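You operate a simulated robot arm through the tools that you are given. There is no shell and no other tool. Be economical: measure what you need, move in short steps, check, and stop when the job is done.

Carry out the task below with a simulated robot arm. There is one attempt and no reset: what you move stays moved.

TASK
Slide the checked sign along the packing bench top until it stands next to the large metal weight.
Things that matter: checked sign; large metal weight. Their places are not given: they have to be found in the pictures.

It is judged by the outcome, as a careful person would: the job done as asked, and still so three seconds after it is handed in. It fails if anything else is knocked over, pushed out of place, dropped, spilled or broken.

THE ROBOT
A 7-joint arm with a two-finger parallel gripper, fixed in place. Base frame: the origin is at the foot of the arm, x ahead of it, y to its left, z up; the work surface is at about z = 0. Lengths are in m, angles in degrees, forces in N, time in s.
With the tool pointing down near the work surface it reaches from about 0.22 to 0.58 m from the base axis. Its first joint turns from -66.0 to 66.0 degrees. Payload 2.5 kg.
Tool frame: the origin (TCP) lies between the finger pads and is the grasp point; the fingertips stand 0.023 m ahead of it; z points along the fingers, y is the line along which they close. The gripper opens to 0.094 m. The fingers are 0.038 m wide and 0.01 m thick; the gripper's body (0.054 by 0.096 m) begins 0.039 m behind the TCP.
Orientation is that of the tool frame in the base frame, as a unit quaternion [x, y, z, w]. With the fingers straight down and closing along the base's y, the tool's x points along the base's -x, its y along +y and its z along -z.

THE INTERFACE
- The arm moves only by the tool send_rows. Its argument "deltas" is one flat list of numbers, 6 for each row, row after row: the shift along the tool's x, y, z in m, then the turn, a rotation vector about the tool's x, y, z in degrees. In form: [tx, ty, tz, ax, ay, az, tx, ty, tz, ax, ay, az, ...]. A call has 1 to 8 rows; each row shifts and turns the commanded pose from where the row before left it, along the tool's axes as they then stand. "grip" is the gripper command, from -1 (fully open) to 1 (shut), values between in proportion, set as the call begins (left out, the last holds). A row lasts 0.2 s, in which the tool goes at most 0.05 m and 8.6 degrees; a call with a longer step from one row to the next is refused whole, and so is a gripper value outside its range. A pose out of reach is approached as far as the arm can. The call stops where the force on the tool passes 40 N (or 10 N more than at its start, if that is more) or the arm is blocked; 0.2 s more then pass. The fingers move at their own pace (about 0.108 m/s each) and stop on an object; they squeeze with about 24 N. The grip force told is the motor's: it shows also when the fingers shut on nothing. Time passes only in rows, and 0.2 s behind the last, so rows that do not move let the fingers close. It gives the time, the measured TCP pose, the force on the tool (base axes), the opening and the grip force at its end, in the units of the frame above (readings bear some noise).
- Cameras (640 x 400 px; columns grow to the right, rows downward): "scene" is fixed at [0.1077, -0.4052, 0.5316]; the picture's right is [0.89, -0.46, 0.00], its down [-0.31, -0.61, -0.73] and it looks along [0.33, 0.65, -0.68] (base axes); focal length 320 px, centre (320, 200). "wrist" rides on the gripper at [-0.039, 0, -0.044] in the tool frame; the picture's right is [0.00, -1.00, 0.00], its down [0.97, 0.00, -0.24] and it looks along [0.24, 0.00, 0.97] (tool axes); focal length 218 px, centre (320, 200).
- snapshot(camera): a new picture of that camera. No time passes.
- point_at(camera, pixels): there is no depth. For up to 12 entries [column, row, z] of the newest picture of that camera ("zoom" is the newest enlarged one), the place [x, y] in the base frame at which the ray of that pixel passes the height z, good to about 0.002 m. No time passes.
- zoom(camera, box): a new picture of the part [left, top, right, bottom] of that camera's present view, enlarged. No time passes.
- hand_in(): hands the job in; it is judged then, once.

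Work in short steps. Measure before you move; look again where a grasp or a placing could have gone wrong, and mend it. You have 60 turns and 30 pictures in all, the two below and enlarged ones among them. Open the gripper and draw the arm clear of the work before you hand the job in, unless the task says otherwise; then end with one line.

The tools are called after "Request:" as a command line: name --argument value ..., lists and objects as JSON in quotes. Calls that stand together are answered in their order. send_rows: Moves the arm, as the interface text tells. Its arguments: {"type":"object","properties":{"deltas":{"type":"array"},"grip":{"type":"number"}},"required":["deltas"]} The other tools are called the same way: snapshot (camera) takes a picture; point_at (camera, pixels) gives the place at which the rays of pixels pass given heights; zoom (camera, box) takes an enlarged picture of a part of a camera's view; hand_in () hands the job in.

At the start:

```text
time: 0.0
position: [0.3366, -0.02, 0.2468]
ee_rot: [0.0, 1.0, 0.0, 0.0]
contact_force: [0.1, 0.7, 0.2]
grip_width: 0.0939
grip_force: 0.0
```

scene: 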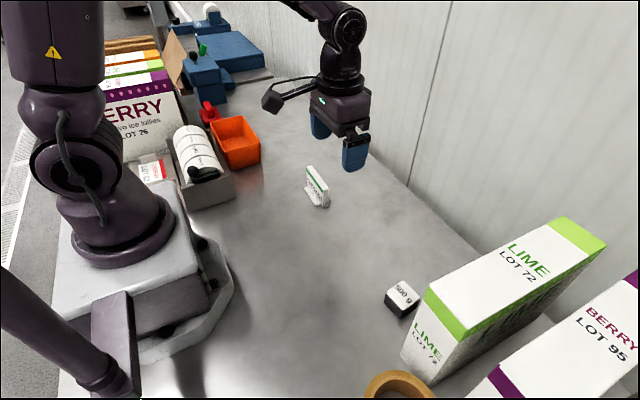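
wrist: 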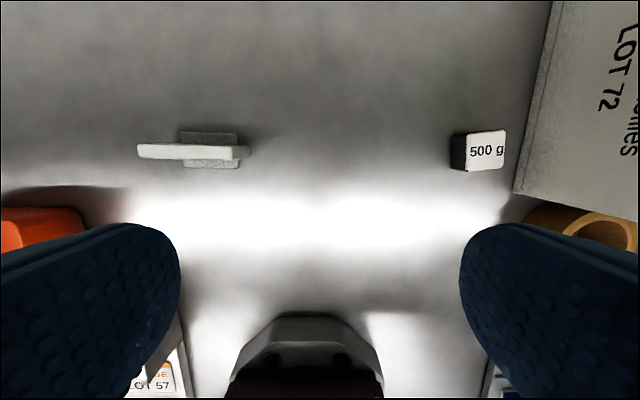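

The standing sign is near scene (317,187) and the 500 g weight near (402,298). I zoom in on both to confirm them.

Request:
zoom --camera "scene" --box '[270, 150, 370, 220]'

Request:
zoom --camera "scene" --box '[340, 250, 480, 350]'

Request:
point_at --camera "wrist" --pixels '[[137, 143, 0.04], [137, 158, 0.04], [248, 147, 0.04], [248, 160, 0.04], [182, 132, 0.005], [238, 132, 0.005], [182, 168, 0.005], [240, 168, 0.005], [470, 133, 0.03], [505, 130, 0.03], [504, 170, 0.03], [465, 171, 0.03]]'

```text
5.71 times, centred on (320, 185) of scene
```

zoom: 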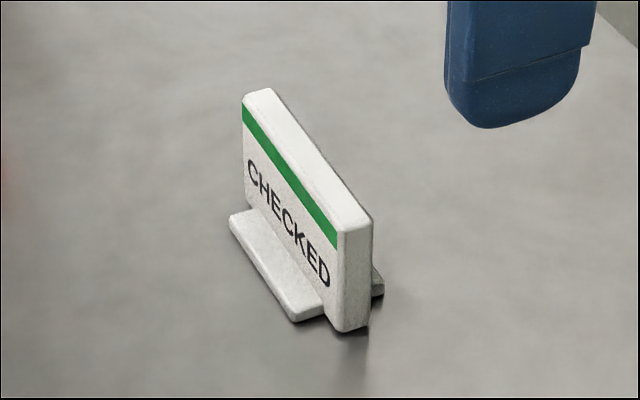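

```text
4.00 times, centred on (410, 300) of scene
```

zoom: 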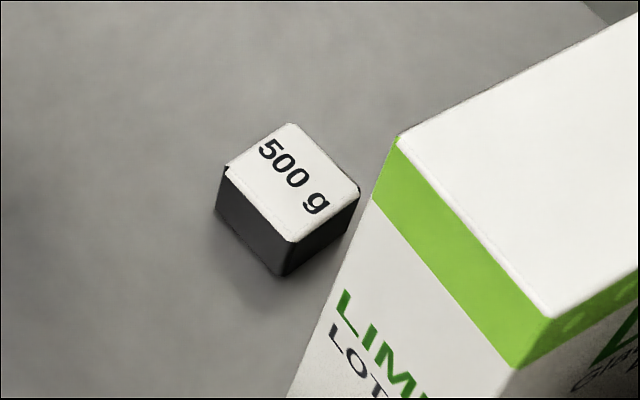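

```text
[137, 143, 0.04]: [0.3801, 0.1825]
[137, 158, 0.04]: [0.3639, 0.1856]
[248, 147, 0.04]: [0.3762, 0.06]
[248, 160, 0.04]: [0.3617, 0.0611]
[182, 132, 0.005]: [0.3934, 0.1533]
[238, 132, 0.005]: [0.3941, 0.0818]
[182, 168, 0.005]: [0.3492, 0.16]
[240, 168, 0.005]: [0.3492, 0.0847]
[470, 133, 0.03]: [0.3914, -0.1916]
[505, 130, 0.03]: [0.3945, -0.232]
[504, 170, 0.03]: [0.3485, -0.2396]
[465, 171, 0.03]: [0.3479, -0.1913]
```

The sign reads CHECKED and the block is the 500 g weight. I take precise points from the scene view.

Request:
point_at --camera "scene" --pixels '[[323.5, 207.8, 0], [328.4, 205.7, 0], [304.2, 188.5, 0], [316.6, 206.2, 0], [331, 201, 0], [400, 319, 0], [383.8, 303, 0], [402.5, 310, 0.03], [387, 292, 0.03], [402.5, 280.8, 0.03], [422.5, 297.5, 0.03], [323.5, 190.3, 0.04]]'

Request:
point_at --camera "scene" --pixels '[[323.5, 190.3, 0.05], [328.8, 188.2, 0.05], [307.4, 166.6, 0.05], [311.2, 165.4, 0.05], [307.4, 166.6, 0.04], [402.5, 310, 0.025], [402.5, 310, 0.02], [402.5, 310, 0.04], [387, 292, 0.04], [402.5, 280.8, 0.04], [422.5, 297.5, 0.04], [404, 362, 0]]'

```text
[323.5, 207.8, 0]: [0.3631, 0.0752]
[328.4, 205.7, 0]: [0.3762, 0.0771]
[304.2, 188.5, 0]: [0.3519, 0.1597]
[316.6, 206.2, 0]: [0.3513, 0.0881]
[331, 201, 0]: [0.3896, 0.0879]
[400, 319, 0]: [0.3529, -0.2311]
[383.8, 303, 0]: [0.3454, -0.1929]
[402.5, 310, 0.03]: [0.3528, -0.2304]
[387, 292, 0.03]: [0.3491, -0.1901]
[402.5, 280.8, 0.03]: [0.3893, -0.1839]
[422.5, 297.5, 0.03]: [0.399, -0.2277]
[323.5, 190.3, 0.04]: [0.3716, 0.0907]
```

```text
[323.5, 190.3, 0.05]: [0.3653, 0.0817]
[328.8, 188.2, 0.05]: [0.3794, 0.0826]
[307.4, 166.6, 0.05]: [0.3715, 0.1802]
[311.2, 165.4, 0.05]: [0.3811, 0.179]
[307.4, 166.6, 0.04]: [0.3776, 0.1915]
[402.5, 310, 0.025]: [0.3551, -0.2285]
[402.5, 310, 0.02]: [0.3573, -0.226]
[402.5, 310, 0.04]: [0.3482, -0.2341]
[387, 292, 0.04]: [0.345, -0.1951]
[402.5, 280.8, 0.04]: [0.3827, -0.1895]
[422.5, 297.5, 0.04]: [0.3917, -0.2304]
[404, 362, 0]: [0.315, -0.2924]
```

Sign: centre about (0.372, 0.125), plate along y from 0.077 to 0.175, about 0.055 tall, with a low foot. Weight: x 0.346–0.392, left face at y≈-0.190. I move above the sign while turning the tool -90° so the fingers close along x.

Request:
send_rows --deltas '[-0.009, 0.03625, 0, 0, 0, 0, -0.009, 0.03625, 0, 0, 0, 0, -0.009, 0.03625, 0, 0, 0, 0, -0.0084, 0.03625, 0, 0, 0, 0, 0, 0, 0, 0, 0, -8.0, 0, 0, 0, 0, 0, -8.0, 0, 0, 0, 0, 0, -8.0, 0, 0, 0, 0, 0, -8.0]' --grip -1

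Request:
send_rows --deltas '[0, 0, 0.02, 0, 0, -8.3, 0, 0, 0.02, 0, 0, -8.3, 0, 0, 0.02, 0, 0, -8.3, 0, 0, 0.02, 0, 0, -8.3, 0, 0, 0.01, 0, 0, -8.3, 0, 0, 0, 0, 0, -8.3, 0, 0, 0, 0, 0, -8.2, 0, 0, 0, 0, 0, 0]'

Request:
snapshot --camera "wrist"

```text
time: 1.8
position: [0.3721, 0.124, 0.2454]
ee_rot: [-0.277, 0.961, 0.0, 0.0]
contact_force: [0.5, 0.4, -0.4]
grip_width: 0.0939
grip_force: 0.1
```

```text
time: 3.6
position: [0.3715, 0.1246, 0.1565]
ee_rot: [0.707, -0.707, 0.0, -0.001]
contact_force: [0.1, 0.4, 0.1]
grip_width: 0.0939
grip_force: 0.1
```

```text
25 pictures are left
```

wrist: 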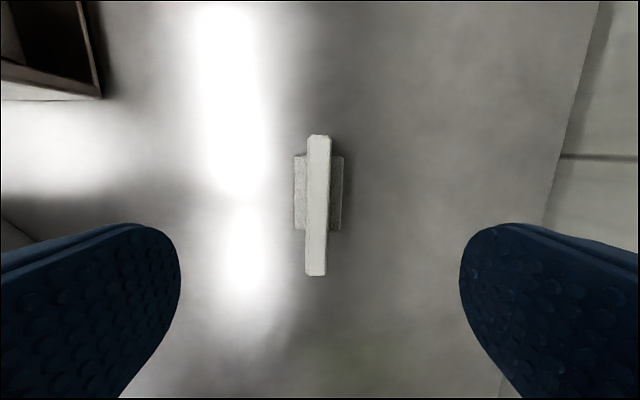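

The sign is centred between the fingers (column ~317). I check its ends and edges at the plate-top height.

Request:
point_at --camera "wrist" --pixels '[[318, 136, 0.055], [316, 275, 0.055], [304, 275, 0.055], [327, 275, 0.055], [307, 136, 0.055], [331, 136, 0.055], [294, 157, 0.008], [344, 157, 0.008], [294, 230, 0.008], [341, 230, 0.008]]'

```text
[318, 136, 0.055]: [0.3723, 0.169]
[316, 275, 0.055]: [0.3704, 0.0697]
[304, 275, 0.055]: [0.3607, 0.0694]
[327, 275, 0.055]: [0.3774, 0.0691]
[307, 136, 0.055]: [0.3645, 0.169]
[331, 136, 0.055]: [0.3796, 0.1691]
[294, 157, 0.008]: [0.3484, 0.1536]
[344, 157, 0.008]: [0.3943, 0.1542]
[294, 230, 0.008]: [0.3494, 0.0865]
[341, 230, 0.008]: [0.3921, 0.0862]
```

The plate spans y≈0.072–0.170, so its centre is near 0.121. I shift 4 mm, descend to z≈0.045 and check the depth before closing.

Request:
send_rows --deltas '[0.004, 0, 0.03, 0, 0, 0, 0, 0, 0.03, 0, 0, 0, 0, 0, 0.03, 0, 0, 0, 0, 0, 0.021, 0, 0, 0, 0, 0, 0, 0, 0, 0]'

Request:
zoom --camera "scene" --box '[240, 120, 400, 220]'

```text
time: 4.8
position: [0.3723, 0.1209, 0.0449]
ee_rot: [-0.707, 0.707, -0.001, 0.0]
contact_force: [-0.7, 0.2, 0.6]
grip_width: 0.094
grip_force: 0.1
```

```text
4.00 times, centred on (320, 170) of scene
```

zoom: 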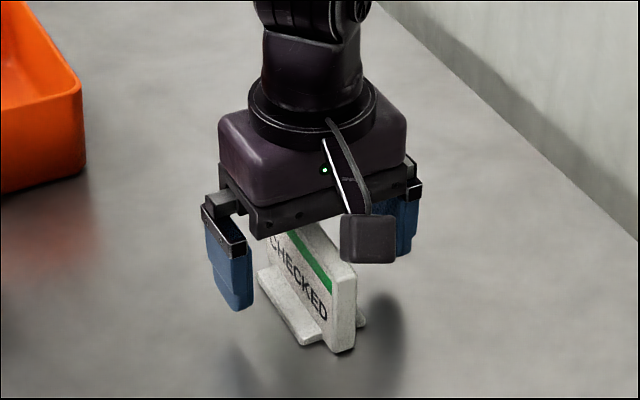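

The fingers straddle the plate and clear the foot. I close the gripper.

Request:
send_rows --deltas '[0, 0, 0, 0, 0, 0, 0, 0, 0, 0, 0, 0, 0, 0, 0, 0, 0, 0, 0, 0, 0, 0, 0, 0]' --grip 1

```text
time: 5.8
position: [0.3726, 0.1199, 0.0451]
ee_rot: [0.707, -0.707, 0.0, 0.0]
contact_force: [0.2, -0.5, 0.5]
grip_width: 0.0156
grip_force: 24.0
```

The grip holds at 15.6 mm with 24 N. I slide 0.20 m toward -y at a steady pace, then check.

Request:
send_rows --deltas '[0.025, 0, 0, 0, 0, 0, 0.025, 0, 0, 0, 0, 0, 0.025, 0, 0, 0, 0, 0, 0.025, 0, 0, 0, 0, 0, 0.025, 0, 0, 0, 0, 0, 0.025, 0, 0, 0, 0, 0, 0.025, 0, 0, 0, 0, 0, 0.025, 0, 0, 0, 0, 0]'

Request:
zoom --camera "scene" --box '[300, 200, 460, 300]'

Request:
snapshot --camera "wrist"

```text
time: 7.6
position: [0.3738, -0.0808, 0.0443]
ee_rot: [-0.707, 0.707, 0.0, 0.0]
contact_force: [-0.3, 6.0, 21.5]
grip_width: 0.0157
grip_force: 23.6
```

```text
4.00 times, centred on (380, 250) of scene
```

zoom: 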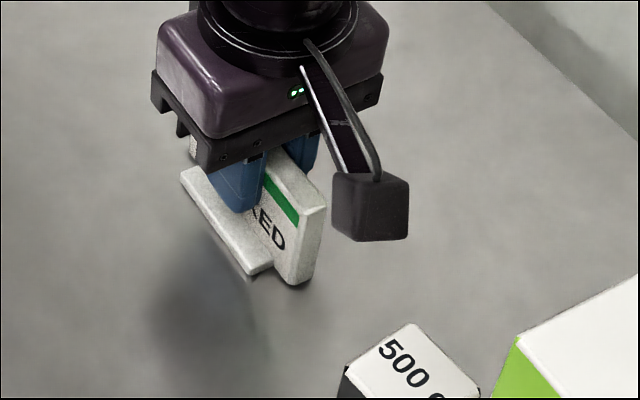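

```text
22 pictures are left
```

wrist: 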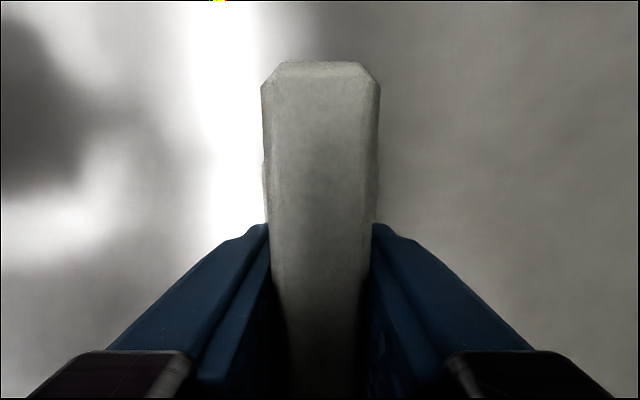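

The sign slid cleanly, but the downward force has built up to about 21 N. The dark block on the tool's front side sits about 0.10 m ahead of the tool, so before sliding on I check how close the LIME box is to it.

Request:
snapshot --camera "scene"

Request:
point_at --camera "scene" --pixels '[[402, 356, 0], [429.5, 285, 0.08], [429.5, 285, 0.1], [429.5, 285, 0.12], [429.5, 285, 0.14], [429.5, 285, 0.16], [558, 218, 0.1], [558, 218, 0.12], [558, 218, 0.14], [374.5, 271, 0], [386, 345, 0]]'

```text
21 pictures are left
```

scene: 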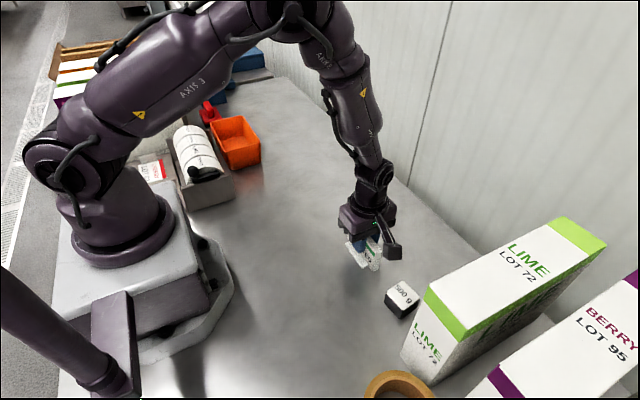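

```text
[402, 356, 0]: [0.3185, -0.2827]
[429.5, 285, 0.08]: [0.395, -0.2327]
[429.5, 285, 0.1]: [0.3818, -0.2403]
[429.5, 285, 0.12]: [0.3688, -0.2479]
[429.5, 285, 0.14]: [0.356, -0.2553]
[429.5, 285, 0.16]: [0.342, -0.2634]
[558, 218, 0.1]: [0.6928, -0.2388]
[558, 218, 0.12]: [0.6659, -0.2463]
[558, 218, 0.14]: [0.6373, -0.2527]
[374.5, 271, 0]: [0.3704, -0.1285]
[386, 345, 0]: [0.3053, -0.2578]
```

The sign's front end is at y≈-0.129 and the weight's face at ≈-0.190. The LIME box's face is near y≈-0.27, which leaves the protruding block about 3 cm of clearance. I slide 0.047 m more, slowly, easing off slightly in z.

Request:
send_rows --deltas '[0.01, 0, -0.0005, 0, 0, 0, 0.01, 0, 0, 0, 0, 0, 0.01, 0, 0, 0, 0, 0, 0.01, 0, 0, 0, 0, 0, 0.007, 0, 0, 0, 0, 0, 0, 0, 0, 0, 0, 0]'

Request:
zoom --camera "scene" --box '[320, 230, 480, 330]'

```text
time: 9.0
position: [0.3726, -0.1259, 0.0451]
ee_rot: [-0.707, 0.707, 0.0, 0.0]
contact_force: [-0.4, 0.1, -0.3]
grip_width: 0.0156
grip_force: 23.8
```

```text
4.00 times, centred on (400, 280) of scene
```

zoom: 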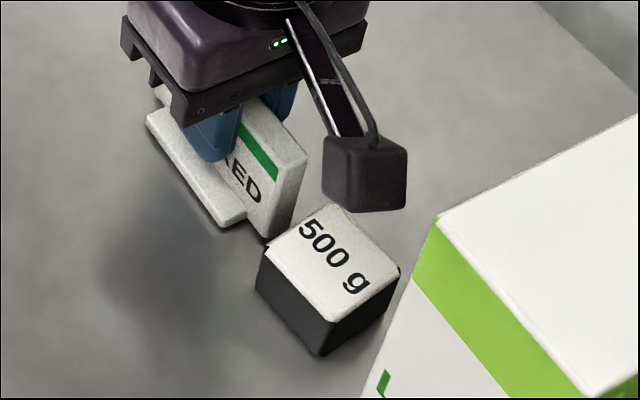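

The sign's end is about 15 mm from the weight, and the weight's corner at (387,292) hasn't moved. I release and then lift straight up.

Request:
send_rows --deltas '[0, 0, 0, 0, 0, 0, 0, 0, 0, 0, 0, 0, 0, 0, 0, 0, 0, 0, 0, 0, 0, 0, 0, 0]' --grip -1

Request:
send_rows --deltas '[0, 0, -0.02, 0, 0, 0, 0, 0, -0.03, 0, 0, 0, 0, 0, -0.03, 0, 0, 0, 0, 0, -0.03, 0, 0, 0, -0.03, 0, -0.03, 0, 0, 0, -0.04, 0, -0.02, 0, 0, 0, -0.04, 0, 0, 0, 0, 0, -0.04, 0, 0, 0, 0, 0]'

Request:
zoom --camera "scene" --box '[320, 230, 480, 330]'

Request:
snapshot --camera "scene"

```text
time: 10.0
position: [0.373, -0.1256, 0.0459]
ee_rot: [0.707, -0.707, 0.0, 0.0]
contact_force: [-0.9, -0.3, -0.7]
grip_width: 0.0939
grip_force: 0.1
```

```text
time: 11.8
position: [0.372, 0.0239, 0.2034]
ee_rot: [-0.707, 0.708, 0.0, 0.0]
contact_force: [-0.9, -0.5, 0.3]
grip_width: 0.0941
grip_force: 0.0
```

```text
4.00 times, centred on (400, 280) of scene
```

zoom: 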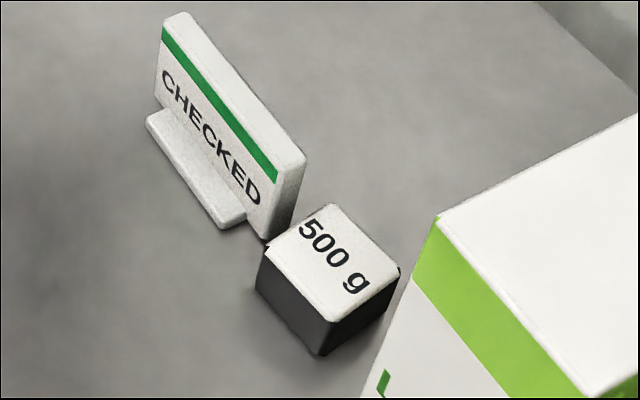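

```text
18 pictures are left
```

scene: 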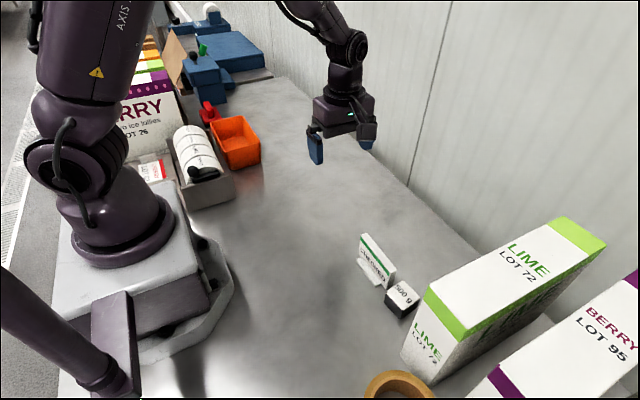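

The sign stands upright beside the 500 g weight, nothing else has moved, and the arm is clear with the gripper open. I hand in.

Request:
hand_in

```text
The job is handed in.
```

The checked sign now stands upright about 15 mm from the 500 g weight; nothing else appears to have moved, and I've handed the job in.
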